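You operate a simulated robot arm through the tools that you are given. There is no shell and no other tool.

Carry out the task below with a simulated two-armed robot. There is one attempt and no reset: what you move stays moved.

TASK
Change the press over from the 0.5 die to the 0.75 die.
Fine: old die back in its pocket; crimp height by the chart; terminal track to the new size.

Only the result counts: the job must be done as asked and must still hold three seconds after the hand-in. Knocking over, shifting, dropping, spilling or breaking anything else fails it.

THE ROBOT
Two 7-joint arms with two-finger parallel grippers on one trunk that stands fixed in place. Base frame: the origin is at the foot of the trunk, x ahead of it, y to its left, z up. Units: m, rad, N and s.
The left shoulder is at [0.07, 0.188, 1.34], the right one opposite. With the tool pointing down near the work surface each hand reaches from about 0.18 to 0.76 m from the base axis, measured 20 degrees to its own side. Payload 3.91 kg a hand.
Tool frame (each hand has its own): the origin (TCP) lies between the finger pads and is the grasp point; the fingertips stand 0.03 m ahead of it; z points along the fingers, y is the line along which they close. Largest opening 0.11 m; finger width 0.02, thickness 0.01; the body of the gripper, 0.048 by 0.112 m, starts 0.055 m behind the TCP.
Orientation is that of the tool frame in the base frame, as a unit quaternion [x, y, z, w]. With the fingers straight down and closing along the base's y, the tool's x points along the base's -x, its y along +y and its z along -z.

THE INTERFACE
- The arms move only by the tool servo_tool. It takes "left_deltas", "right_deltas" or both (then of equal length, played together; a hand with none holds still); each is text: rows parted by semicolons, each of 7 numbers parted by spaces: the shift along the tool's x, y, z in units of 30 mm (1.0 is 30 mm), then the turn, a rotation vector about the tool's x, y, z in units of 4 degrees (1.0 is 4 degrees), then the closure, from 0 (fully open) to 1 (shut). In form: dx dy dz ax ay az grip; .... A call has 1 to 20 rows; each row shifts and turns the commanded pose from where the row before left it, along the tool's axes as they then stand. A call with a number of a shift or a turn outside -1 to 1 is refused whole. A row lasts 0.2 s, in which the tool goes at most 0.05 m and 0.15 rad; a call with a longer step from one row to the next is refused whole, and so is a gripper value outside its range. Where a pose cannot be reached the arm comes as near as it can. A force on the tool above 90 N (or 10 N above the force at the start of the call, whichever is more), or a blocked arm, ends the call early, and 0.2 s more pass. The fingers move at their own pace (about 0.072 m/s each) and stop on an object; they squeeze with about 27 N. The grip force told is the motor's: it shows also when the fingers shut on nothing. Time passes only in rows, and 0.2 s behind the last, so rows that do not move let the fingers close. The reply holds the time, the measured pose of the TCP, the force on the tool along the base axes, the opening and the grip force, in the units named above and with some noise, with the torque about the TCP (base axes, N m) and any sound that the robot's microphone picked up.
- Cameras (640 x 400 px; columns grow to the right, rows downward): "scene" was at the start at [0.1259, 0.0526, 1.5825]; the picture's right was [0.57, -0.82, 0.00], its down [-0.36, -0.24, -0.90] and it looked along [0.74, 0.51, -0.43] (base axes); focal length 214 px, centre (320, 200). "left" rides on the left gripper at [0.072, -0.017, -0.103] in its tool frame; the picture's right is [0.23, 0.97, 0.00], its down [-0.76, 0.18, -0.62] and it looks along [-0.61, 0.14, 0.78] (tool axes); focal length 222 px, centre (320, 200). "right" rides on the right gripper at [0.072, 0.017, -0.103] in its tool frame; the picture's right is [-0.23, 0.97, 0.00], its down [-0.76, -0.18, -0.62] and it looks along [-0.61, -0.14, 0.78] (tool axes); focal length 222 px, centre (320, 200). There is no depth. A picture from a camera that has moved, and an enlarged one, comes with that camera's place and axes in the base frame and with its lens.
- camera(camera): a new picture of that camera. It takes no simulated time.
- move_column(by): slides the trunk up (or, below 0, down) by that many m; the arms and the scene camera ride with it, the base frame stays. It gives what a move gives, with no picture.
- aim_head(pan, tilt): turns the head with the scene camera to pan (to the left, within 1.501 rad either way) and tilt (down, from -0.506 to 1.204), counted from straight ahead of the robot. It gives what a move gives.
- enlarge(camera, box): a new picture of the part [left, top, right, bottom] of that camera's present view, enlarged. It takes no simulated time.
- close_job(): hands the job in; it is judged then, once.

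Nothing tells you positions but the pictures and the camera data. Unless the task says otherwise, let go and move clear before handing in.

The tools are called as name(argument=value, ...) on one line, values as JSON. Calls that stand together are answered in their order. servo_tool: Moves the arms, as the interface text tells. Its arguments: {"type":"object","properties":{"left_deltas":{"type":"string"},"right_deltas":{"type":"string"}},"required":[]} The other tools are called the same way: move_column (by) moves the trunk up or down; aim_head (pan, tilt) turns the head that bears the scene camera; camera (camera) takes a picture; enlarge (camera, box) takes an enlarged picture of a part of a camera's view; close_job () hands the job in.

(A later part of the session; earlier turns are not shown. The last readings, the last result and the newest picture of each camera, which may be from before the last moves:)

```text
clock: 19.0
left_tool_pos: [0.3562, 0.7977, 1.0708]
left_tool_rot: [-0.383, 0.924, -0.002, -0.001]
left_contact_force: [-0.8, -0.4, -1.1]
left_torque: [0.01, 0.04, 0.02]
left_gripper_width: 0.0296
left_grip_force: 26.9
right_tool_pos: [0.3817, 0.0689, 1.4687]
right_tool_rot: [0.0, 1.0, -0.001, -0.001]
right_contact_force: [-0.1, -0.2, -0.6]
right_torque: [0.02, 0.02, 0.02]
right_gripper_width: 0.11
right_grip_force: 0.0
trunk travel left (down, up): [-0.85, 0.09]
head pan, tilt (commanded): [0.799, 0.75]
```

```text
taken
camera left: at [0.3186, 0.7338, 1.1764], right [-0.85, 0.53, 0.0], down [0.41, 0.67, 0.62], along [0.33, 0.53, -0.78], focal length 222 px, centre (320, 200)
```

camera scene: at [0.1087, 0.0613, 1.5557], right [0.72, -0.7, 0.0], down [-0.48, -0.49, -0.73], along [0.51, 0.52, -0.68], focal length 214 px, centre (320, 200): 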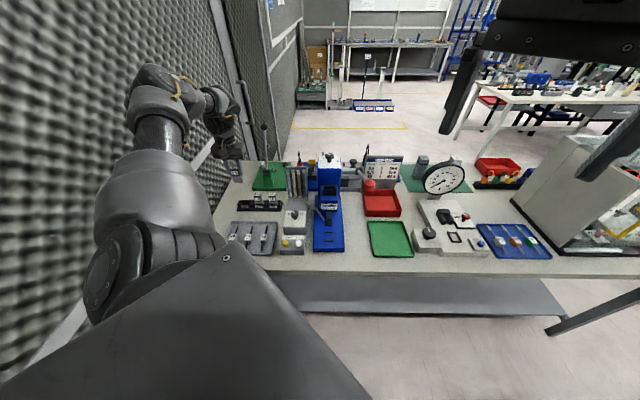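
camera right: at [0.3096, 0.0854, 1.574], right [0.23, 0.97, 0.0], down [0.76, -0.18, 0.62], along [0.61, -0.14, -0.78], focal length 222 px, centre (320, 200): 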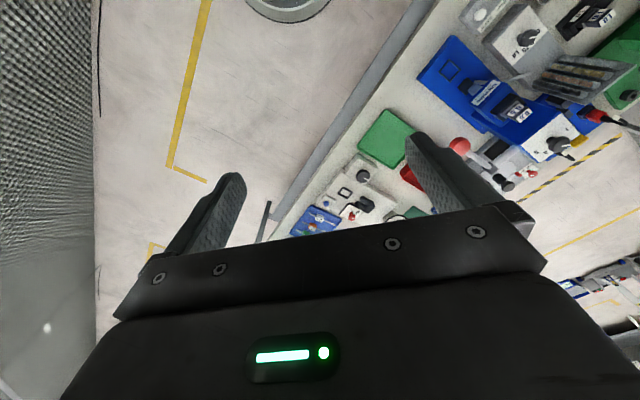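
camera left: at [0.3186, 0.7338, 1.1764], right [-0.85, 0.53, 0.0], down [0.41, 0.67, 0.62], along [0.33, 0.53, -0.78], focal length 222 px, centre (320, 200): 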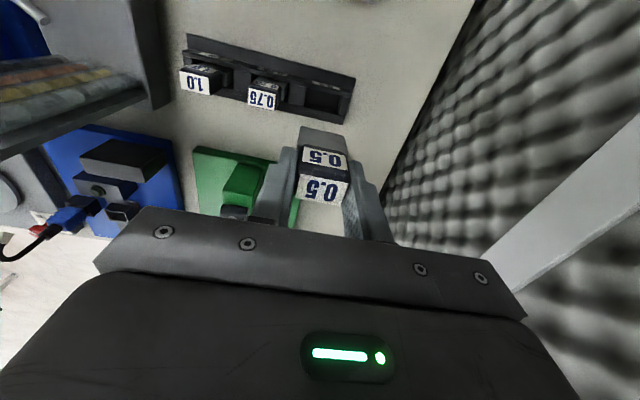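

Position matches; arm stays clear. I'll descend to about 2 cm above entry and check alignment.

servo_tool(left_deltas="0 0.06 0.7 0 0 0 1;0 0 0.7 0 0 0 1;0 0 0.7 0 0 0 1;0 0 0.7 0 0 0 1")

enlarge(camera="left", box=[200, 60, 400, 220])

enlarge(camera="scene", box=[220, 150, 300, 220])

```text
clock: 20.0
left_tool_pos: [0.3545, 0.7981, 0.9866]
left_tool_rot: [-0.384, 0.924, 0.0, 0.0]
left_contact_force: [-0.8, -0.6, -2.6]
left_torque: [-0.05, 0.02, 0.01]
left_gripper_width: 0.0298
left_grip_force: 26.4
right_tool_pos: [0.3816, 0.0683, 1.4705]
right_tool_rot: [0.001, 1.0, 0.001, -0.001]
right_contact_force: [0.6, 0.0, -0.4]
right_torque: [-0.01, 0.01, -0.01]
right_gripper_width: 0.11
right_grip_force: 0.0
trunk travel left (down, up): [-0.85, 0.09]
head pan, tilt (commanded): [0.799, 0.75]
```

```text
2.50 times, centred on (300, 140) of left
camera zoom: at [0.3161, 0.7363, 1.0923], right [-0.85, 0.53, 0.0], down [0.41, 0.67, 0.62], along [0.33, 0.53, -0.78], focal length 555 px, centre (370, 350)
```

zoom: 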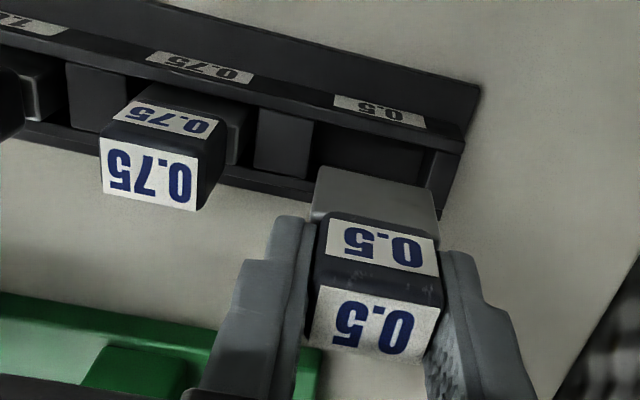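

```text
5.71 times, centred on (260, 185) of scene
camera zoom: at [0.1086, 0.0605, 1.5557], right [0.72, -0.7, 0.0], down [-0.48, -0.49, -0.73], along [0.51, 0.52, -0.68], focal length 1226 px, centre (663, 286)
```

zoom: 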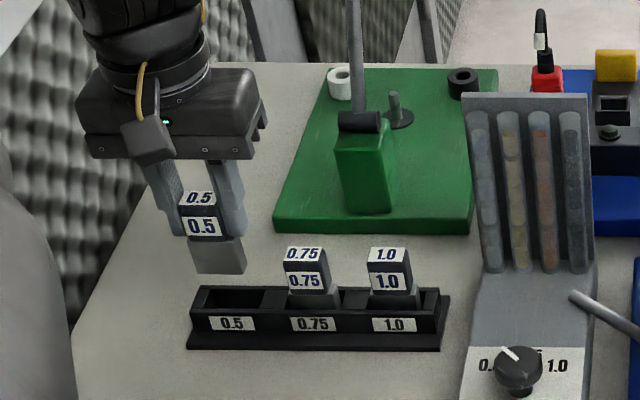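

The die hangs centred over the 0.5 pocket within about 1–2 mm. I'll make a tiny correction and lower to just entering the pocket, watching force.

servo_tool(left_deltas="-0.05 -0.035 0.3 0 0 0 1;0 0 0.3 0 0 0 1;0 0 0.3 0 0 0 1;0 0 0.2 0 0 0 1")

enlarge(camera="left", box=[200, 60, 400, 220])

enlarge(camera="scene", box=[220, 150, 300, 220])

```text
clock: 21.0
left_tool_pos: [0.3525, 0.7956, 0.9766]
left_tool_rot: [-0.384, 0.924, -0.001, -0.001]
left_contact_force: [0.3, -0.4, -1.5]
left_torque: [0.0, 0.02, 0.04]
left_gripper_width: 0.0299
left_grip_force: 27.7
left hand out of reach, approached as far as the arm can: row 1, 2, 3, 4
right_tool_pos: [0.3813, 0.0677, 1.47]
right_tool_rot: [0.0, 1.0, 0.0, 0.0]
right_contact_force: [-0.5, -0.6, 0.6]
right_torque: [0.0, 0.0, 0.03]
right_gripper_width: 0.11
right_grip_force: 0.0
trunk travel left (down, up): [-0.85, 0.09]
head pan, tilt (commanded): [0.799, 0.75]
```

```text
2.50 times, centred on (300, 140) of left
camera zoom: at [0.3146, 0.7319, 1.0827], right [-0.85, 0.53, 0.0], down [0.41, 0.67, 0.62], along [0.33, 0.53, -0.78], focal length 555 px, centre (370, 350)
```

zoom: 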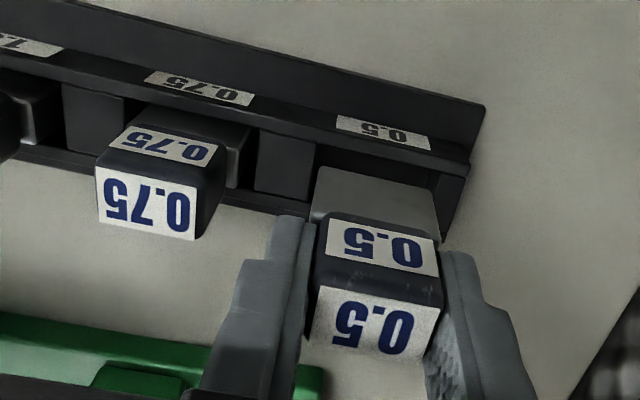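

```text
5.71 times, centred on (260, 185) of scene
camera zoom: at [0.1081, 0.0604, 1.5557], right [0.72, -0.7, 0.0], down [-0.48, -0.49, -0.73], along [0.51, 0.52, -0.68], focal length 1226 px, centre (663, 286)
```

zoom: 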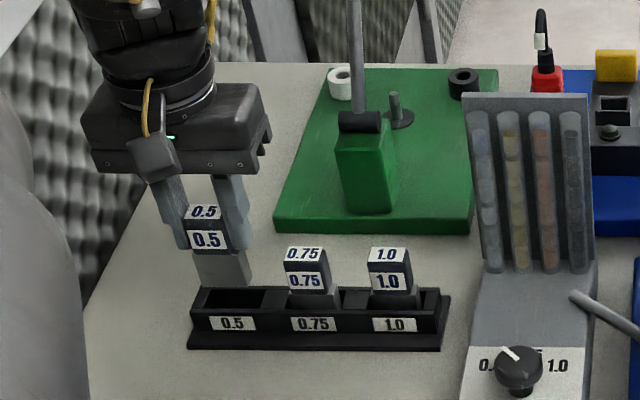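

That is the arm's outward reach limit, so lowering the trunk is needed here. I'll raise the hand 13 cm first, then lower the trunk 12 cm.

servo_tool(left_deltas="0 0 -0.87 0 0 0 1;0 0 -0.87 0 0 0 1;0 0 -0.87 0 0 0 1;0 0 -0.87 0 0 0 1;0 0 -0.87 0 0 0 1")

move_column(by=-0.12)

```text
clock: 22.2
left_tool_pos: [0.3525, 0.7946, 1.108]
left_tool_rot: [-0.383, 0.924, 0.0, 0.0]
left_contact_force: [0.0, 0.3, -1.6]
left_torque: [0.01, 0.02, 0.01]
left_gripper_width: 0.0295
left_grip_force: 27.1
right_tool_pos: [0.3807, 0.068, 1.4709]
right_tool_rot: [0.0, 1.0, 0.0, -0.001]
right_contact_force: [0.5, -0.4, 0.0]
right_torque: [-0.01, 0.01, -0.01]
right_gripper_width: 0.11
right_grip_force: 0.1
trunk travel left (down, up): [-0.85, 0.09]
head pan, tilt (commanded): [0.799, 0.75]
```

```text
clock: 23.7
left_tool_pos: [0.3531, 0.7951, 0.9876]
left_tool_rot: [-0.383, 0.924, 0.0, -0.001]
left_contact_force: [0.7, -0.7, -1.4]
left_torque: [-0.02, -0.01, 0.0]
left_gripper_width: 0.0296
left_grip_force: 27.0
right_tool_pos: [0.3812, 0.0688, 1.3504]
right_tool_rot: [0.0, 1.0, 0.0, 0.0]
right_contact_force: [0.1, 0.7, -0.1]
right_torque: [-0.03, 0.03, 0.01]
right_gripper_width: 0.11
right_grip_force: 0.1
trunk travel left (down, up): [-0.73, 0.21]
head pan, tilt (commanded): [0.799, 0.75]
```

The trunk is down 12 cm and the hand is at z=0.988. I'll correct 5 mm forward and recheck alignment.

servo_tool(left_deltas="-0.16 -0.02 0.1 0 0 0 1;0 0 0 0 0 0 1")

enlarge(camera="left", box=[260, 60, 388, 140])

enlarge(camera="left", box=[200, 60, 400, 220])

enlarge(camera="scene", box=[220, 100, 300, 180])

```text
clock: 24.3
left_tool_pos: [0.3558, 0.7979, 0.9844]
left_tool_rot: [-0.383, 0.924, 0.0, 0.0]
left_contact_force: [-0.3, 1.2, -2.2]
left_torque: [-0.01, 0.0, 0.0]
left_gripper_width: 0.0299
left_grip_force: 26.4
right_tool_pos: [0.3813, 0.0683, 1.3493]
right_tool_rot: [0.0, 1.0, 0.001, 0.0]
right_contact_force: [0.0, -0.1, 0.2]
right_torque: [-0.04, 0.03, -0.01]
right_gripper_width: 0.1097
right_grip_force: 0.0
trunk travel left (down, up): [-0.73, 0.21]
head pan, tilt (commanded): [0.799, 0.75]
```

```text
5.00 times, centred on (324, 100) of left
camera zoom: at [0.3184, 0.7346, 1.0897], right [-0.85, 0.53, 0.0], down [0.41, 0.67, 0.62], along [0.33, 0.53, -0.78], focal length 1111 px, centre (300, 700)
```

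zoom: 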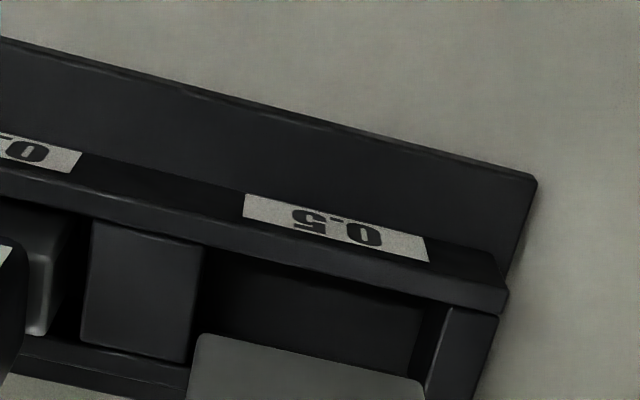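

```text
2.50 times, centred on (300, 140) of left
camera zoom: at [0.3184, 0.7346, 1.0897], right [-0.85, 0.53, 0.0], down [0.41, 0.67, 0.62], along [0.33, 0.53, -0.78], focal length 555 px, centre (370, 350)
```

zoom: 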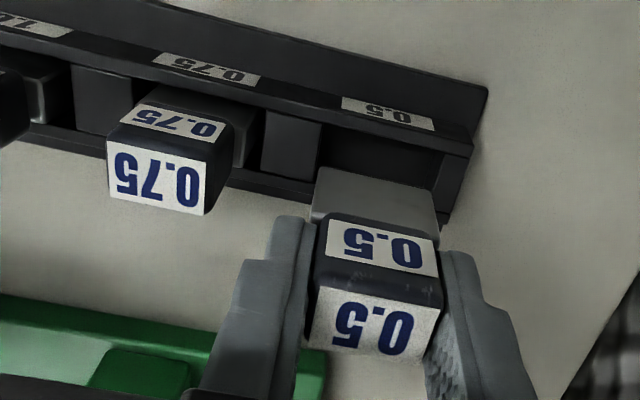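

```text
5.00 times, centred on (260, 140) of scene
camera zoom: at [0.1078, 0.0603, 1.4358], right [0.72, -0.7, 0.0], down [-0.48, -0.49, -0.73], along [0.51, 0.52, -0.68], focal length 1072 px, centre (620, 500)
```

zoom: 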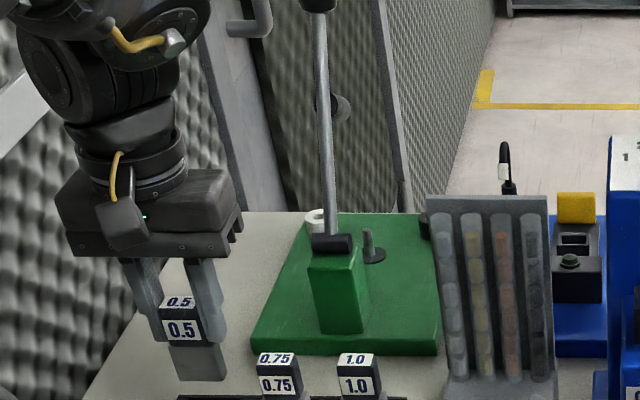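

The die is within ~2 mm of the pocket centre. I'll nudge it 2 mm forward and lower slowly into the pocket mouth.

servo_tool(left_deltas="-0.075 0.033 0.2 0 0 0 1;0 0 0.3 0 0 0 1;0 0 0.3 0 0 0 1;0 0 0.2 0 0 0 1")

enlarge(camera="left", box=[200, 60, 400, 220])

enlarge(camera="scene", box=[220, 110, 300, 190])

```text
clock: 25.3
left_tool_pos: [0.3572, 0.8009, 0.9538]
left_tool_rot: [-0.383, 0.924, 0.0, 0.0]
left_contact_force: [-0.2, -0.5, -1.5]
left_torque: [0.01, -0.01, -0.02]
left_gripper_width: 0.0296
left_grip_force: 27.4
right_tool_pos: [0.3821, 0.0692, 1.3496]
right_tool_rot: [0.0, 1.0, 0.0, 0.0]
right_contact_force: [-0.6, -0.3, -0.8]
right_torque: [0.0, 0.01, 0.02]
right_gripper_width: 0.1099
right_grip_force: 0.1
trunk travel left (down, up): [-0.73, 0.21]
head pan, tilt (commanded): [0.799, 0.75]
```

```text
2.50 times, centred on (300, 140) of left
camera zoom: at [0.3194, 0.7372, 1.0597], right [-0.85, 0.53, 0.0], down [0.41, 0.67, 0.62], along [0.33, 0.53, -0.78], focal length 555 px, centre (370, 350)
```

zoom: 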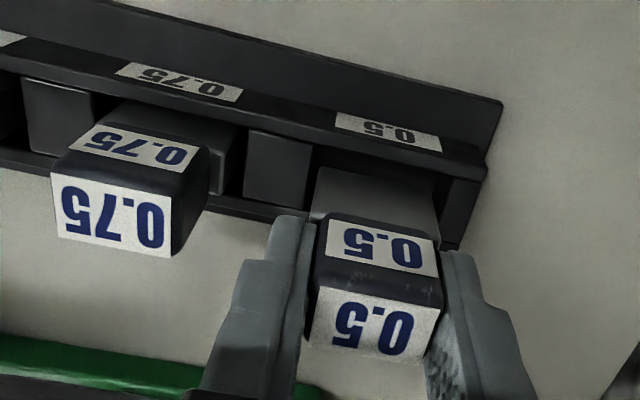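

```text
5.00 times, centred on (260, 150) of scene
camera zoom: at [0.1082, 0.0607, 1.4357], right [0.72, -0.7, 0.0], down [-0.48, -0.49, -0.73], along [0.51, 0.52, -0.68], focal length 1072 px, centre (620, 450)
```

zoom: 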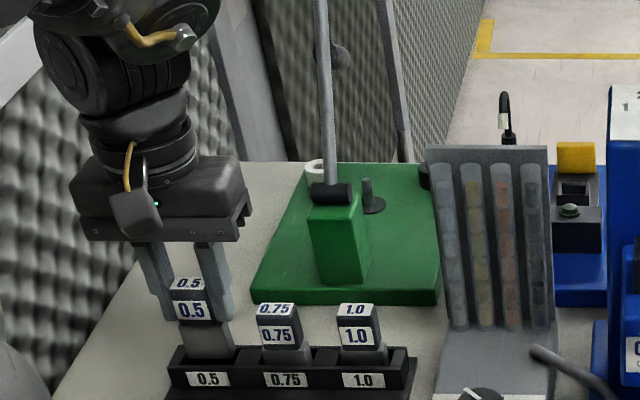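

The shank appears to enter the pocket with no contact force. I'll lower further in small steps.

servo_tool(left_deltas="0 0 0.15 0 0 0 1;0 0 0.15 0 0 0 1")

enlarge(camera="scene", box=[235, 150, 295, 195])

```text
clock: 25.9
left_tool_pos: [0.357, 0.7987, 0.9445]
left_tool_rot: [-0.383, 0.924, 0.0, -0.001]
left_contact_force: [0.4, 0.4, -1.6]
left_torque: [0.0, -0.03, 0.01]
left_gripper_width: 0.0297
left_grip_force: 27.1
right_tool_pos: [0.3812, 0.0694, 1.3499]
right_tool_rot: [0.0, 1.0, 0.0, 0.0]
right_contact_force: [0.8, 0.5, -1.0]
right_torque: [0.03, 0.02, 0.0]
right_gripper_width: 0.1101
right_grip_force: 0.0
trunk travel left (down, up): [-0.73, 0.21]
head pan, tilt (commanded): [0.799, 0.75]
```

```text
8.89 times, centred on (265, 172) of scene
camera zoom: at [0.1081, 0.0607, 1.4357], right [0.72, -0.7, 0.0], down [-0.48, -0.49, -0.73], along [0.51, 0.52, -0.68], focal length 1906 px, centre (809, 444)
```

zoom: 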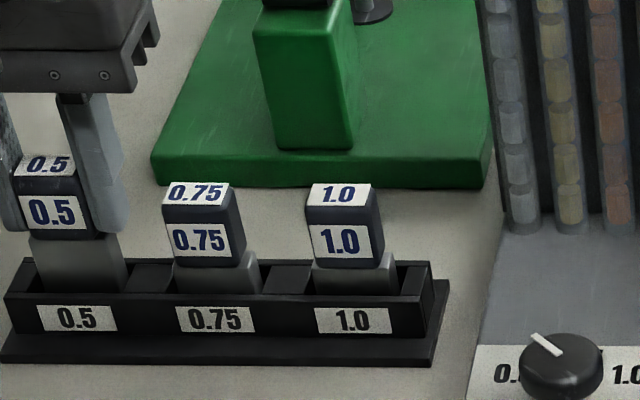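

The shank is in the pocket, about 14 mm above seat. I'll lower the rest gently.

servo_tool(left_deltas="0 0 0.15 0 0 0 1;0 0 0.15 0 0 0 1;0 0 0.1 0 0 0 1")

enlarge(camera="scene", box=[235, 150, 295, 195])

```text
clock: 26.7
left_tool_pos: [0.3576, 0.7988, 0.9323]
left_tool_rot: [-0.383, 0.924, -0.001, 0.001]
left_contact_force: [-0.6, 0.3, -1.8]
left_torque: [-0.01, -0.01, 0.0]
left_gripper_width: 0.0294
left_grip_force: 26.9
right_tool_pos: [0.3816, 0.068, 1.349]
right_tool_rot: [0.0, 1.0, 0.001, -0.001]
right_contact_force: [-0.2, 0.7, 0.7]
right_torque: [0.02, 0.02, -0.01]
right_gripper_width: 0.1099
right_grip_force: 0.1
trunk travel left (down, up): [-0.73, 0.21]
head pan, tilt (commanded): [0.799, 0.75]
```

```text
8.89 times, centred on (265, 172) of scene
camera zoom: at [0.108, 0.0603, 1.4357], right [0.72, -0.7, 0.0], down [-0.48, -0.49, -0.73], along [0.51, 0.52, -0.68], focal length 1906 px, centre (809, 444)
```

zoom: 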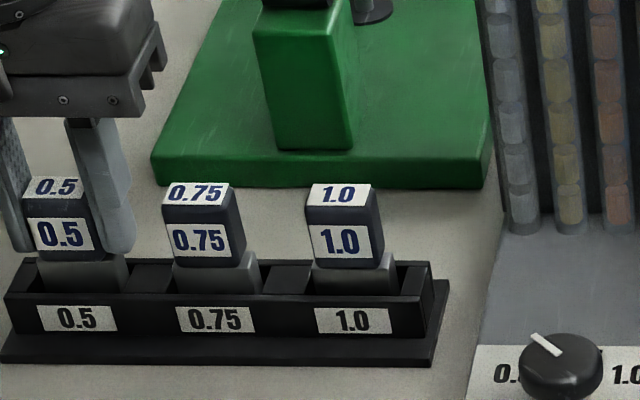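

Nearly seated, about 3–4 mm remain. I'll lower in 1.5 mm steps and watch force.

servo_tool(left_deltas="0 0 0.05 0 0 0 1;0 0 0.05 0 0 0 1;0 0 0.03 0 0 0 1")

enlarge(camera="scene", box=[235, 150, 295, 195])

```text
clock: 27.5
left_tool_pos: [0.3569, 0.799, 0.9313]
left_tool_rot: [-0.384, 0.924, 0.001, 0.001]
left_contact_force: [0.4, 4.9, 11.7]
left_torque: [0.19, 0.02, 0.01]
left_gripper_width: 0.0297
left_grip_force: 26.5
right_tool_pos: [0.38, 0.0673, 1.3496]
right_tool_rot: [0.0, 1.0, 0.0, 0.0]
right_contact_force: [-0.8, -0.7, 0.0]
right_torque: [0.01, 0.0, -0.04]
right_gripper_width: 0.1097
right_grip_force: 0.1
trunk travel left (down, up): [-0.73, 0.21]
head pan, tilt (commanded): [0.799, 0.75]
```

```text
8.89 times, centred on (265, 172) of scene
camera zoom: at [0.1069, 0.0589, 1.4361], right [0.72, -0.7, 0.0], down [-0.47, -0.49, -0.73], along [0.51, 0.53, -0.68], focal length 1906 px, centre (809, 444)
```

zoom: 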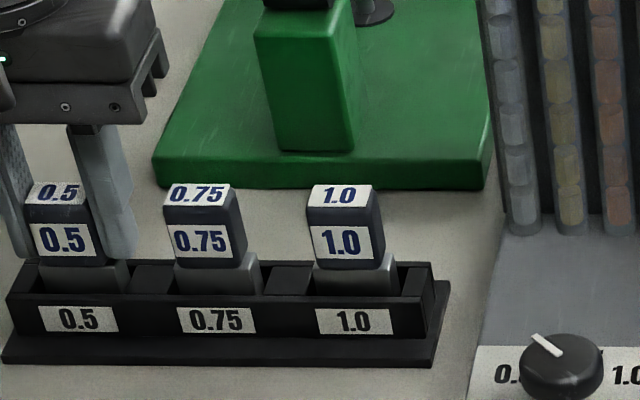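

The die touched the pocket floor (+12 N), so it is seated. I'll relieve the pressure slightly, then open moderately.

servo_tool(left_deltas="0 0 -0.05 0 0 0 1;0 0 0 0 0 0 0.55;0 0 0 0 0 0 0.5;0 0 0 0 0 0 0.5")

enlarge(camera="scene", box=[235, 150, 295, 195])

enlarge(camera="left", box=[200, 60, 400, 220])

```text
clock: 28.5
left_tool_pos: [0.3568, 0.7997, 0.9311]
left_tool_rot: [-0.384, 0.923, 0.0, -0.001]
left_contact_force: [-0.3, 0.1, -0.4]
left_torque: [0.0, 0.02, -0.01]
left_gripper_width: 0.0549
left_grip_force: 0.1
right_tool_pos: [0.3809, 0.0688, 1.3491]
right_tool_rot: [0.0, 1.0, 0.0, 0.0]
right_contact_force: [-0.3, 0.3, 0.2]
right_torque: [0.01, -0.01, 0.0]
right_gripper_width: 0.1102
right_grip_force: 0.1
trunk travel left (down, up): [-0.73, 0.21]
head pan, tilt (commanded): [0.799, 0.75]
```

```text
8.89 times, centred on (265, 172) of scene
camera zoom: at [0.1081, 0.0604, 1.4357], right [0.72, -0.7, 0.0], down [-0.48, -0.49, -0.73], along [0.51, 0.52, -0.68], focal length 1906 px, centre (809, 444)
```

zoom: 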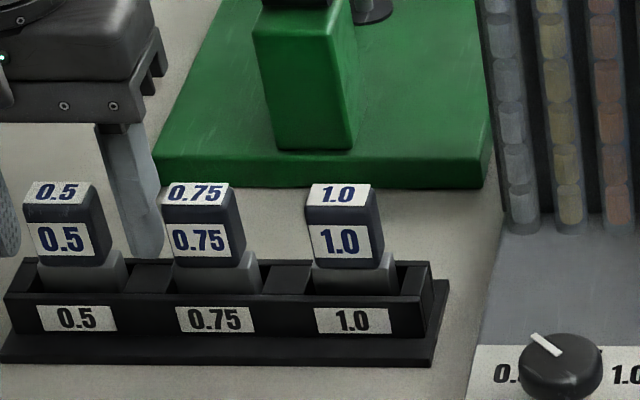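

```text
2.50 times, centred on (300, 140) of left
camera zoom: at [0.319, 0.7367, 1.0364], right [-0.85, 0.53, 0.0], down [0.41, 0.67, 0.62], along [0.33, 0.53, -0.78], focal length 555 px, centre (370, 350)
```

zoom: 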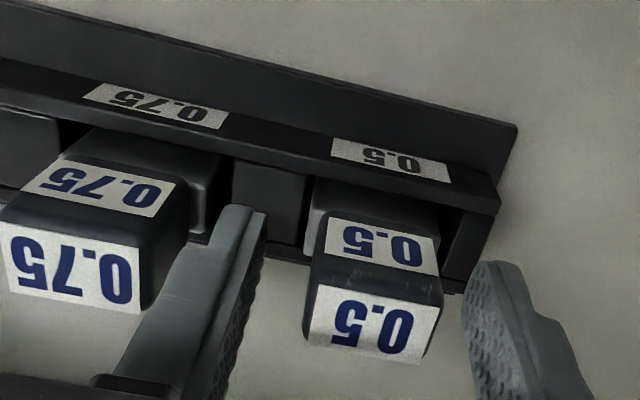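

The 0.5 die sits level with the others in its pocket. Next I'll rise, shift one pitch (64 mm) right and look at the 0.75 die.

servo_tool(left_deltas="0 0 -0.5 0 0 0 0.5;0 0 -0.7 0 0 0 0.5;0 0 -0.8 0 0 0 0.5;0 -0.533 0 0 0 0 0.5;0 -0.533 0 0 0 0 0.5;0 -0.533 0 0 0 0 0.5;0 -0.533 0 0 0 0 0.5;0 0 0 0 0 0 0.5")

enlarge(camera="left", box=[200, 60, 400, 220])

enlarge(camera="scene", box=[235, 130, 315, 190])

```text
clock: 30.3
left_tool_pos: [0.4015, 0.7535, 0.9921]
left_tool_rot: [-0.383, 0.924, 0.0, 0.0]
left_contact_force: [0.4, 0.1, -1.0]
left_torque: [-0.01, -0.04, -0.02]
left_gripper_width: 0.0552
left_grip_force: 0.1
right_tool_pos: [0.3801, 0.0684, 1.3495]
right_tool_rot: [0.0, 1.0, 0.0, 0.0]
right_contact_force: [0.7, -0.3, -0.2]
right_torque: [-0.03, 0.03, 0.01]
right_gripper_width: 0.1098
right_grip_force: 0.1
trunk travel left (down, up): [-0.73, 0.21]
head pan, tilt (commanded): [0.799, 0.75]
```

```text
2.50 times, centred on (300, 140) of left
camera zoom: at [0.3636, 0.6917, 1.0977], right [-0.85, 0.53, 0.0], down [0.41, 0.67, 0.62], along [0.33, 0.53, -0.78], focal length 555 px, centre (370, 350)
```

zoom: 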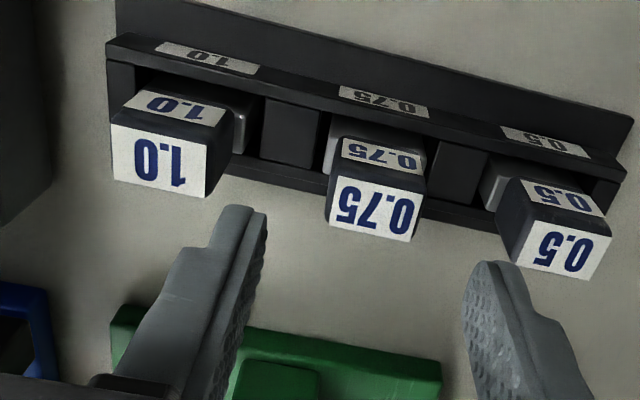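

```text
6.67 times, centred on (275, 160) of scene
camera zoom: at [0.1077, 0.0603, 1.4358], right [0.72, -0.7, 0.0], down [-0.48, -0.49, -0.73], along [0.51, 0.52, -0.68], focal length 1430 px, centre (620, 467)
```

zoom: 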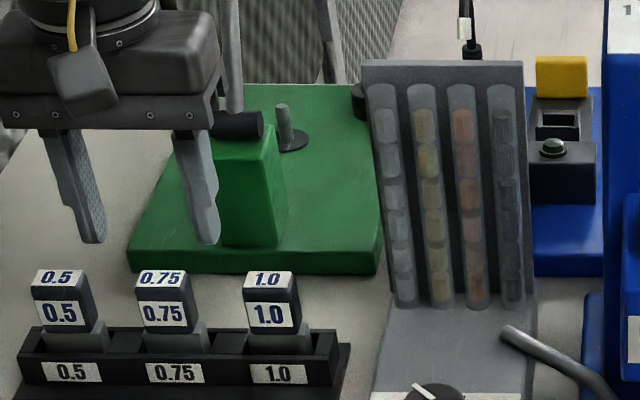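

The hand is centred over the 0.75 die. I'll descend to the same relative grip height and close.

servo_tool(left_deltas="0 0.033 0.5 0 0 0 0.5;0 0 0.5 0 0 0 0.5;0 0 0.5 0 0 0 0.5;0 0 0.52 0 0 0 0.5;0 0 0 0 0 0 0.5")

enlarge(camera="left", box=[200, 60, 400, 220])

enlarge(camera="scene", box=[235, 130, 315, 190])

```text
clock: 31.5
left_tool_pos: [0.402, 0.7557, 0.9298]
left_tool_rot: [-0.384, 0.923, -0.001, 0.0]
left_contact_force: [0.0, -0.2, -0.1]
left_torque: [-0.02, -0.05, 0.02]
left_gripper_width: 0.0551
left_grip_force: 0.0
right_tool_pos: [0.3799, 0.0678, 1.3496]
right_tool_rot: [0.0, 1.0, 0.0, 0.001]
right_contact_force: [0.0, 0.2, -0.1]
right_torque: [0.01, -0.01, 0.0]
right_gripper_width: 0.1099
right_grip_force: 0.0
trunk travel left (down, up): [-0.73, 0.21]
head pan, tilt (commanded): [0.799, 0.75]
```

```text
2.50 times, centred on (300, 140) of left
camera zoom: at [0.3633, 0.6921, 1.0358], right [-0.85, 0.53, 0.0], down [0.41, 0.67, 0.62], along [0.33, 0.53, -0.78], focal length 555 px, centre (370, 350)
```

zoom: 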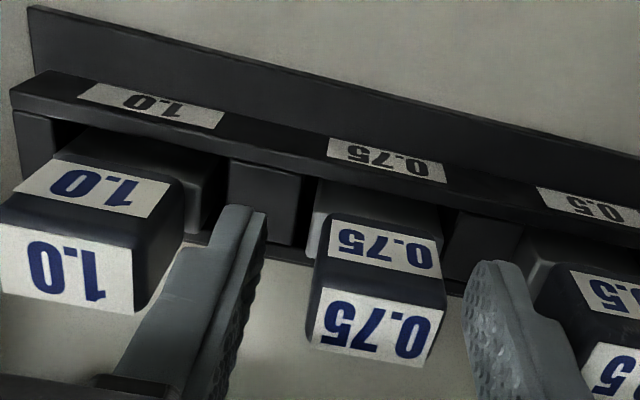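

```text
6.67 times, centred on (275, 160) of scene
camera zoom: at [0.1077, 0.0599, 1.4358], right [0.72, -0.7, 0.0], down [-0.48, -0.49, -0.73], along [0.51, 0.52, -0.68], focal length 1430 px, centre (620, 467)
```

zoom: 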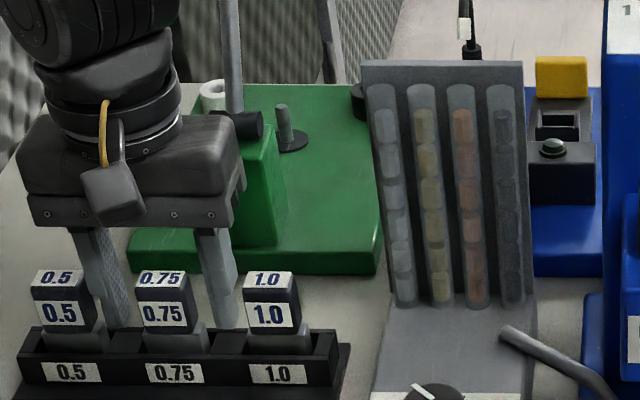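

The view matches the earlier grip exactly; closing on the 0.75 die.

servo_tool(left_deltas="0 0.03 0 0 0 0 0.5;0 0 0 0 0 0 1;0 0 0 0 0 0 1;0 0 0 0 0 0 1")

enlarge(camera="left", box=[200, 60, 400, 220])

```text
clock: 32.5
left_tool_pos: [0.4022, 0.7556, 0.9303]
left_tool_rot: [-0.384, 0.924, 0.0, 0.0]
left_contact_force: [0.6, -0.1, 0.9]
left_torque: [0.09, -0.02, 0.02]
left_gripper_width: 0.0297
left_grip_force: 27.6
right_tool_pos: [0.3813, 0.0674, 1.3497]
right_tool_rot: [0.0, 1.0, 0.0, 0.001]
right_contact_force: [-0.1, 0.0, -0.7]
right_torque: [0.01, 0.01, 0.01]
right_gripper_width: 0.1102
right_grip_force: 0.1
trunk travel left (down, up): [-0.73, 0.21]
head pan, tilt (commanded): [0.799, 0.75]
```

```text
2.50 times, centred on (300, 140) of left
camera zoom: at [0.3631, 0.6931, 1.0358], right [-0.85, 0.53, 0.0], down [0.41, 0.67, 0.62], along [0.33, 0.53, -0.78], focal length 555 px, centre (370, 350)
```

zoom: 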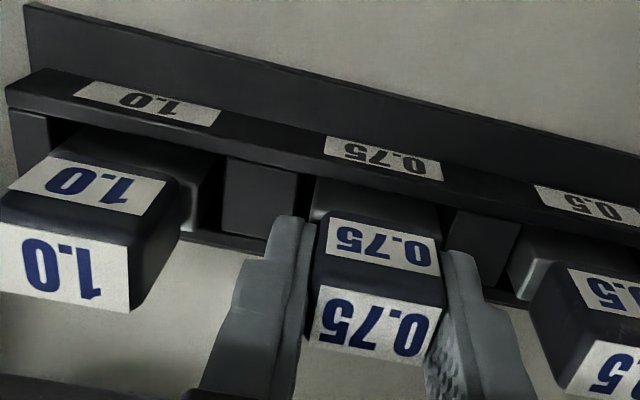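

The 0.75 die is gripped. I'll lift it straight out.

servo_tool(left_deltas="0 0 -0.15 0 0 0 1;0 0 -0.25 0 0 0 1;0 0 -0.4 0 0 0 1;0 0 -0.5 0 0 0 1;0 0 -0.6 0 0 0 1;0 0 -0.8 0 0 0 1")

enlarge(camera="scene", box=[235, 110, 315, 190])

camera(camera="left")

```text
clock: 33.9
left_tool_pos: [0.4016, 0.7553, 1.0129]
left_tool_rot: [-0.385, 0.923, -0.001, 0.0]
left_contact_force: [-0.2, -0.1, -1.2]
left_torque: [0.02, -0.06, -0.03]
left_gripper_width: 0.0297
left_grip_force: 27.1
right_tool_pos: [0.3814, 0.0669, 1.3508]
right_tool_rot: [0.001, 1.0, 0.001, 0.0]
right_contact_force: [0.0, 1.1, -0.6]
right_torque: [0.03, 0.01, 0.0]
right_gripper_width: 0.1101
right_grip_force: 0.1
trunk travel left (down, up): [-0.73, 0.21]
head pan, tilt (commanded): [0.799, 0.75]
```

```text
5.00 times, centred on (275, 150) of scene
camera zoom: at [0.1078, 0.0594, 1.4358], right [0.72, -0.7, 0.0], down [-0.48, -0.49, -0.73], along [0.51, 0.52, -0.68], focal length 1072 px, centre (545, 450)
```

zoom: 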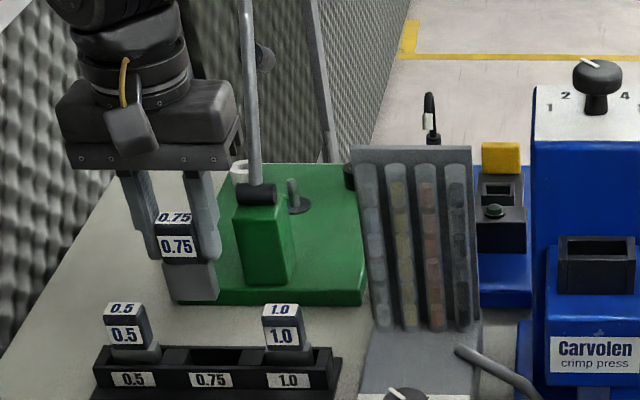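

```text
taken
camera left: at [0.363, 0.6934, 1.1183], right [-0.85, 0.53, 0.0], down [0.41, 0.66, 0.62], along [0.33, 0.53, -0.78], focal length 222 px, centre (320, 200)
```

left: 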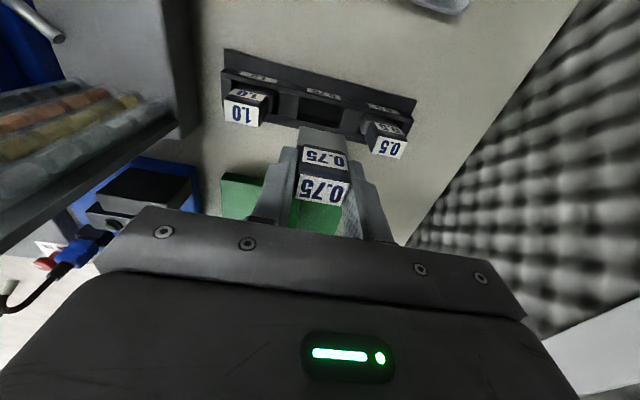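

The die is out cleanly. I'll raise to z≈1.165 and carry it back in front of the press column, above the empty holder.

servo_tool(left_deltas="0 0 -0.845 0 0 0 1;0 0 -0.845 0 0 0 1;0 0 -0.845 0 0 0 1;0 0 -0.845 0 0 0 1;0 0 -0.845 0 0 0 1;0 0 -0.845 0 0 0 1;0.614 -0.7 0 0 0 0 1;0.614 -0.7 0 0 0 0 1;0.614 -0.7 0 0 0 0 1;0.614 -0.7 0 0 0 0 1;0.614 -0.7 0 0 0 0 1")

camera(camera="scene")

```text
clock: 36.3
left_tool_pos: [0.4076, 0.6155, 1.1657]
left_tool_rot: [-0.383, 0.924, 0.0, 0.0]
left_contact_force: [-0.4, 0.0, -1.2]
left_torque: [0.03, 0.0, -0.01]
left_gripper_width: 0.0293
left_grip_force: 27.1
right_tool_pos: [0.3803, 0.0675, 1.3502]
right_tool_rot: [0.0, 1.0, 0.001, 0.0]
right_contact_force: [-0.1, 0.4, 0.8]
right_torque: [0.01, 0.0, -0.02]
right_gripper_width: 0.1101
right_grip_force: 0.0
trunk travel left (down, up): [-0.73, 0.21]
head pan, tilt (commanded): [0.799, 0.75]
```

```text
taken
camera scene: at [0.1079, 0.0593, 1.4358], right [0.72, -0.7, 0.0], down [-0.48, -0.49, -0.73], along [0.51, 0.52, -0.68], focal length 214 px, centre (320, 200)
```

scene: 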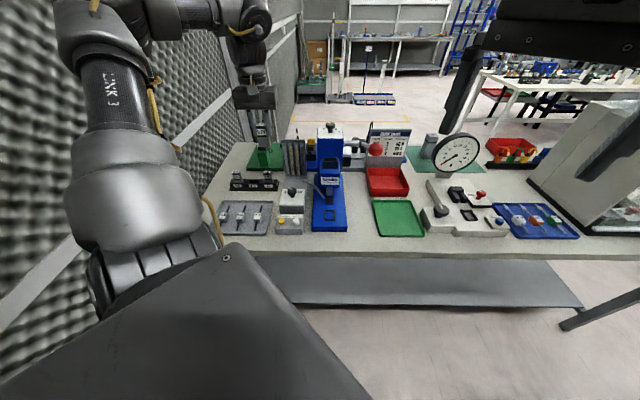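

The die is in front of the magazine at v≈0.725. Now I'll slide right to above the press holder.

servo_tool(left_deltas="0 -0.86 0 0 0 0 1;0 -0.86 0 0 0 0 1;0 -0.86 0 0 0 0 1;0 -0.86 0 0 0 0 1;0 -0.86 0 0 0 0 1;0 -0.86 0 0 0 0 1;0 -0.86 0 0 0 0 1;0 -0.86 0 0 0 0 1;0 0 0 0 0 0 1")

camera(camera="scene")

camera(camera="left")

```text
clock: 38.3
left_tool_pos: [0.5563, 0.4713, 1.1632]
left_tool_rot: [-0.383, 0.924, -0.001, 0.0]
left_contact_force: [-0.2, 0.9, -0.8]
left_torque: [-0.03, -0.01, 0.02]
left_gripper_width: 0.0296
left_grip_force: 27.0
right_tool_pos: [0.3809, 0.0683, 1.3504]
right_tool_rot: [0.001, 1.0, -0.001, 0.0]
right_contact_force: [0.2, -0.2, 0.2]
right_torque: [0.0, -0.02, -0.05]
right_gripper_width: 0.11
right_grip_force: 0.0
trunk travel left (down, up): [-0.73, 0.21]
head pan, tilt (commanded): [0.799, 0.75]
```

```text
taken
camera scene: at [0.1075, 0.0608, 1.4358], right [0.72, -0.7, 0.0], down [-0.48, -0.49, -0.73], along [0.51, 0.52, -0.68], focal length 214 px, centre (320, 200)
```

scene: 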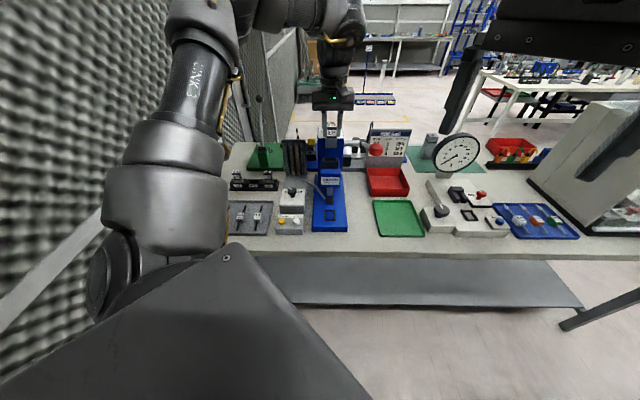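

```text
taken
camera left: at [0.5169, 0.409, 1.2689], right [-0.85, 0.53, 0.0], down [0.41, 0.67, 0.62], along [0.33, 0.53, -0.78], focal length 222 px, centre (320, 200)
```

left: 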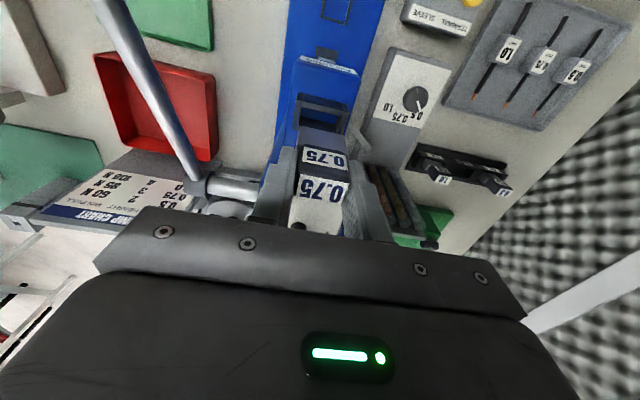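

The die hovers over the holder at u≈0.070, v≈0.726, matching the old die's seat pose. I'll check the holder alignment up close before lowering.

enlarge(camera="left", box=[260, 80, 388, 180])

enlarge(camera="scene", box=[300, 100, 364, 180])

```text
4.00 times, centred on (324, 130) of left
camera zoom: at [0.5169, 0.409, 1.2689], right [-0.85, 0.53, 0.0], down [0.41, 0.67, 0.62], along [0.33, 0.53, -0.78], focal length 888 px, centre (304, 480)
```

zoom: 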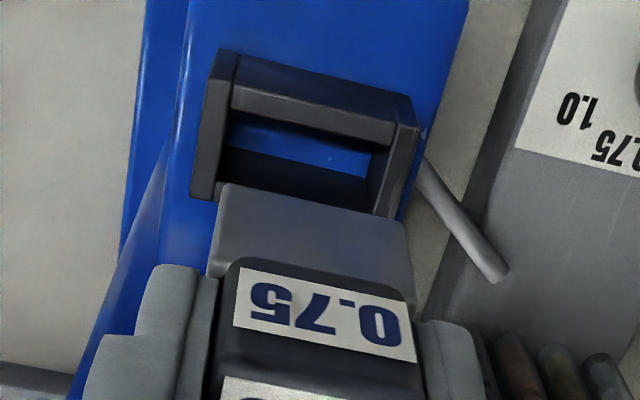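

```text
5.00 times, centred on (332, 140) of scene
camera zoom: at [0.1075, 0.0608, 1.4358], right [0.72, -0.7, 0.0], down [-0.48, -0.49, -0.73], along [0.51, 0.52, -0.68], focal length 1072 px, centre (260, 500)
```

zoom: 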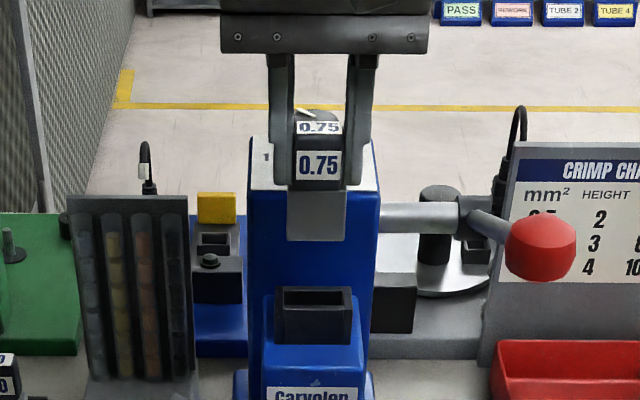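

Alignment is within ~1.5 mm of the recorded seat pose. I'll correct that and lower to just above the holder rim (~1.051).

servo_tool(left_deltas="-0.05 0.033 0.4 0 0 0 1;0 0 0.4 0 0 0 1;0 0 0.4 0 0 0 1;0 0 0 0 0 0 1")

enlarge(camera="left", box=[260, 80, 388, 180])

enlarge(camera="scene", box=[310, 130, 350, 170])

```text
clock: 39.3
left_tool_pos: [0.5579, 0.4725, 1.1274]
left_tool_rot: [-0.383, 0.924, 0.001, -0.001]
left_contact_force: [0.2, -0.5, -2.2]
left_torque: [0.01, 0.03, 0.0]
left_gripper_width: 0.0296
left_grip_force: 27.0
right_tool_pos: [0.3807, 0.068, 1.3507]
right_tool_rot: [0.0, 1.0, 0.0, -0.001]
right_contact_force: [0.2, 0.1, 1.5]
right_torque: [-0.01, 0.01, 0.03]
right_gripper_width: 0.1097
right_grip_force: 0.0
trunk travel left (down, up): [-0.73, 0.21]
head pan, tilt (commanded): [0.799, 0.75]
```

```text
4.00 times, centred on (324, 130) of left
camera zoom: at [0.5193, 0.4092, 1.2327], right [-0.85, 0.53, 0.0], down [0.41, 0.67, 0.62], along [0.33, 0.53, -0.78], focal length 888 px, centre (304, 480)
```

zoom: 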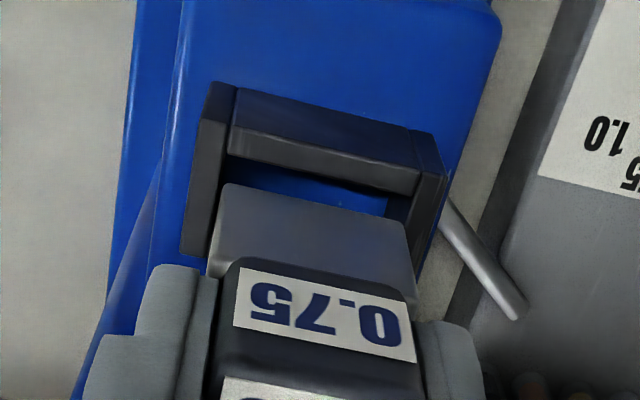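

```text
10.00 times, centred on (330, 150) of scene
camera zoom: at [0.1083, 0.0598, 1.4357], right [0.72, -0.7, 0.0], down [-0.48, -0.49, -0.73], along [0.51, 0.52, -0.68], focal length 2145 px, centre (220, 700)
```

zoom: 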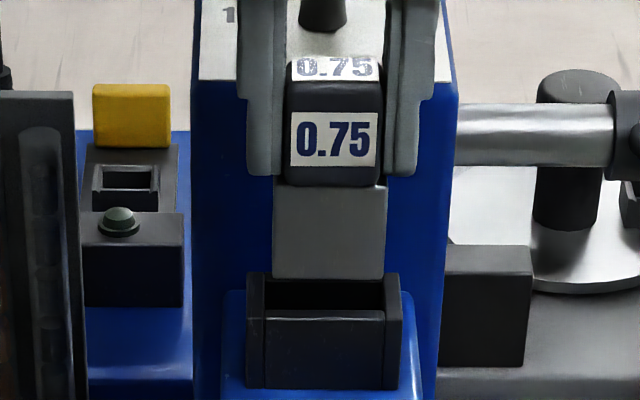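

The shank is about 1.4 mm too far right; clearance in the holder is about ±1.5 mm. I'll shift left 1.4 mm and lower slowly into the mouth.

servo_tool(left_deltas="0 0.047 0 0 0 0 1;0 0 0.15 0 0 0 1;0 0 0 0 0 0 1")

enlarge(camera="left", box=[260, 80, 388, 180])

enlarge(camera="scene", box=[310, 130, 350, 170])

```text
clock: 40.1
left_tool_pos: [0.5579, 0.4736, 1.1234]
left_tool_rot: [-0.384, 0.923, 0.001, 0.001]
left_contact_force: [-0.4, 0.4, -1.8]
left_torque: [0.0, 0.0, 0.02]
left_gripper_width: 0.0295
left_grip_force: 26.6
right_tool_pos: [0.3811, 0.0676, 1.35]
right_tool_rot: [0.0, 1.0, 0.0, 0.0]
right_contact_force: [-0.5, 0.4, -0.1]
right_torque: [0.01, -0.03, 0.05]
right_gripper_width: 0.1102
right_grip_force: 0.0
trunk travel left (down, up): [-0.73, 0.21]
head pan, tilt (commanded): [0.799, 0.75]
```

```text
4.00 times, centred on (324, 130) of left
camera zoom: at [0.5186, 0.4105, 1.2285], right [-0.85, 0.53, 0.0], down [0.41, 0.67, 0.62], along [0.33, 0.53, -0.78], focal length 888 px, centre (304, 480)
```

zoom: 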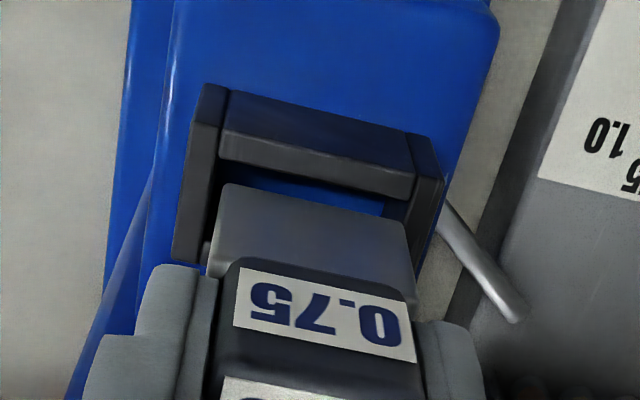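

```text
10.00 times, centred on (330, 150) of scene
camera zoom: at [0.1081, 0.0601, 1.4357], right [0.72, -0.7, 0.0], down [-0.48, -0.49, -0.73], along [0.51, 0.52, -0.68], focal length 2145 px, centre (220, 700)
```

zoom: 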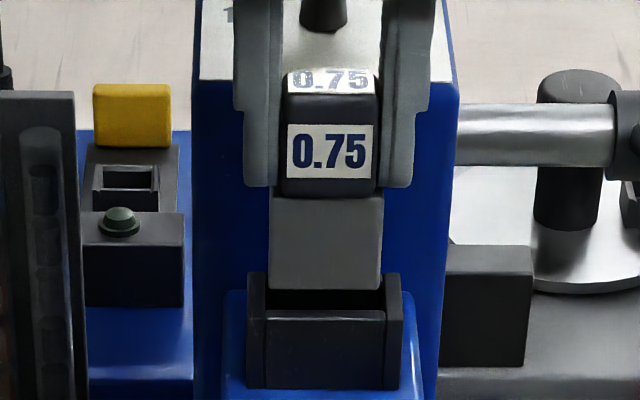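

Now centred left-right within 0.3 mm. I'll ease back under 1 mm and lower into the holder.

servo_tool(left_deltas="0.025 0 0.15 0 0 0 1;0 0 0.15 0 0 0 1;0 0 0.15 0 0 0 1;0 0 0 0 0 0 1")

enlarge(camera="scene", box=[310, 130, 350, 170])

enlarge(camera="left", box=[260, 80, 388, 180])

```text
clock: 41.1
left_tool_pos: [0.5563, 0.4736, 1.1079]
left_tool_rot: [-0.383, 0.924, -0.001, -0.001]
left_contact_force: [0.5, 1.1, -1.7]
left_torque: [-0.02, 0.0, 0.02]
left_gripper_width: 0.0299
left_grip_force: 27.3
right_tool_pos: [0.381, 0.0682, 1.3504]
right_tool_rot: [0.0, 1.0, 0.0, 0.0]
right_contact_force: [-0.4, 0.2, -0.7]
right_torque: [-0.01, -0.03, -0.03]
right_gripper_width: 0.1099
right_grip_force: 0.0
trunk travel left (down, up): [-0.73, 0.21]
head pan, tilt (commanded): [0.799, 0.75]
```

```text
10.00 times, centred on (330, 150) of scene
camera zoom: at [0.1082, 0.0601, 1.4357], right [0.72, -0.7, 0.0], down [-0.48, -0.49, -0.73], along [0.51, 0.52, -0.68], focal length 2145 px, centre (220, 700)
```

zoom: 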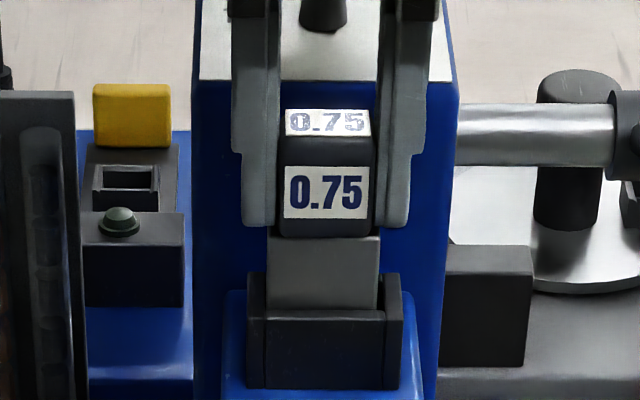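

```text
4.00 times, centred on (324, 130) of left
camera zoom: at [0.5179, 0.4104, 1.2148], right [-0.85, 0.53, 0.0], down [0.41, 0.67, 0.62], along [0.33, 0.53, -0.78], focal length 888 px, centre (304, 480)
```

zoom: 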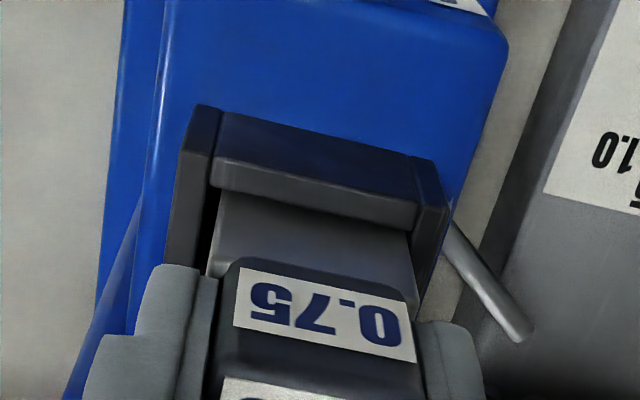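

The shank is inside the holder with no contact. Continuing down gently.

servo_tool(left_deltas="0 0 0.15 0 0 0 1;0 0 0.15 0 0 0 1;0 0 0.1 0 0 0 1;0 0 0 0 0 0 1")

enlarge(camera="scene", box=[310, 130, 350, 170])

```text
clock: 42.1
left_tool_pos: [0.5561, 0.4721, 1.0969]
left_tool_rot: [-0.384, 0.923, 0.0, -0.001]
left_contact_force: [0.0, -0.5, -1.5]
left_torque: [0.02, 0.01, -0.01]
left_gripper_width: 0.0298
left_grip_force: 27.2
right_tool_pos: [0.3813, 0.068, 1.3502]
right_tool_rot: [0.001, 1.0, 0.0, 0.001]
right_contact_force: [-0.3, 0.6, 0.8]
right_torque: [-0.04, -0.01, -0.01]
right_gripper_width: 0.1098
right_grip_force: 0.0
trunk travel left (down, up): [-0.73, 0.21]
head pan, tilt (commanded): [0.799, 0.75]
```

```text
10.00 times, centred on (330, 150) of scene
camera zoom: at [0.1082, 0.0601, 1.4357], right [0.72, -0.7, 0.0], down [-0.48, -0.49, -0.73], along [0.51, 0.52, -0.68], focal length 2145 px, centre (220, 700)
```

zoom: 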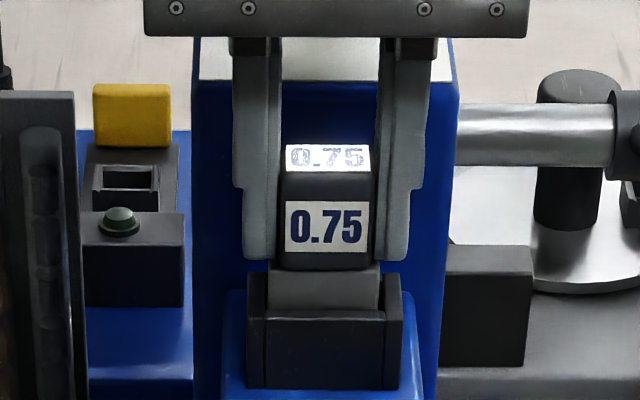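

About 7 mm remain to the seat. Lowering with small steps.

servo_tool(left_deltas="0 0 0.1 0 0 0 1;0 0 0.08 0 0 0 1;0 0 0 0 0 0 1")

```text
clock: 42.9
left_tool_pos: [0.5561, 0.4733, 1.0921]
left_tool_rot: [-0.383, 0.924, 0.0, 0.0]
left_contact_force: [-0.1, 0.0, -1.1]
left_torque: [-0.02, 0.01, -0.06]
left_gripper_width: 0.0296
left_grip_force: 26.9
right_tool_pos: [0.3807, 0.0677, 1.3488]
right_tool_rot: [-0.001, 1.0, 0.0, 0.0]
right_contact_force: [0.3, -0.3, 0.6]
right_torque: [-0.02, 0.0, -0.01]
right_gripper_width: 0.1098
right_grip_force: 0.1
trunk travel left (down, up): [-0.73, 0.21]
head pan, tilt (commanded): [0.799, 0.75]
```

servo_tool(left_deltas="0 0 0.05 0 0 0 1;0 0 0.05 0 0 0 1;0 0 0 0 0 0 1")

enlarge(camera="scene", box=[310, 130, 350, 170])

```text
clock: 43.7
left_tool_pos: [0.555, 0.4743, 1.0884]
left_tool_rot: [-0.383, 0.924, 0.0, 0.0]
left_contact_force: [0.5, 0.0, -0.5]
left_torque: [0.0, -0.01, 0.03]
left_gripper_width: 0.0298
left_grip_force: 27.0
right_tool_pos: [0.3819, 0.0673, 1.3499]
right_tool_rot: [0.0, 1.0, 0.0, 0.0]
right_contact_force: [0.2, -0.1, -0.1]
right_torque: [0.01, 0.04, 0.0]
right_gripper_width: 0.1099
right_grip_force: 0.1
trunk travel left (down, up): [-0.73, 0.21]
head pan, tilt (commanded): [0.799, 0.75]
```

```text
10.00 times, centred on (330, 150) of scene
camera zoom: at [0.1081, 0.06, 1.4358], right [0.72, -0.7, 0.0], down [-0.48, -0.49, -0.73], along [0.51, 0.52, -0.68], focal length 2145 px, centre (220, 700)
```

zoom: 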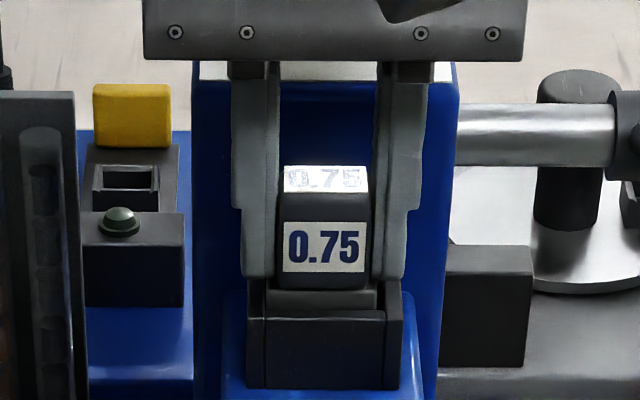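

Essentially at seat height. One more 1.5–2 mm press to confirm floor contact.

servo_tool(left_deltas="0 0 0.04 0 0 0 1;0 0 0.03 0 0 0 1;0 0 0 0 0 0 1")

```text
clock: 44.5
left_tool_pos: [0.5559, 0.4733, 1.0895]
left_tool_rot: [-0.383, 0.924, 0.0, 0.002]
left_contact_force: [4.4, 4.7, 15.7]
left_torque: [0.39, -0.07, -0.07]
left_gripper_width: 0.0297
left_grip_force: 26.9
right_tool_pos: [0.3801, 0.0672, 1.3512]
right_tool_rot: [0.0, 1.0, 0.0, 0.0]
right_contact_force: [0.0, 0.4, 0.8]
right_torque: [-0.01, 0.01, 0.0]
right_gripper_width: 0.1101
right_grip_force: 0.1
trunk travel left (down, up): [-0.73, 0.21]
head pan, tilt (commanded): [0.799, 0.75]
```

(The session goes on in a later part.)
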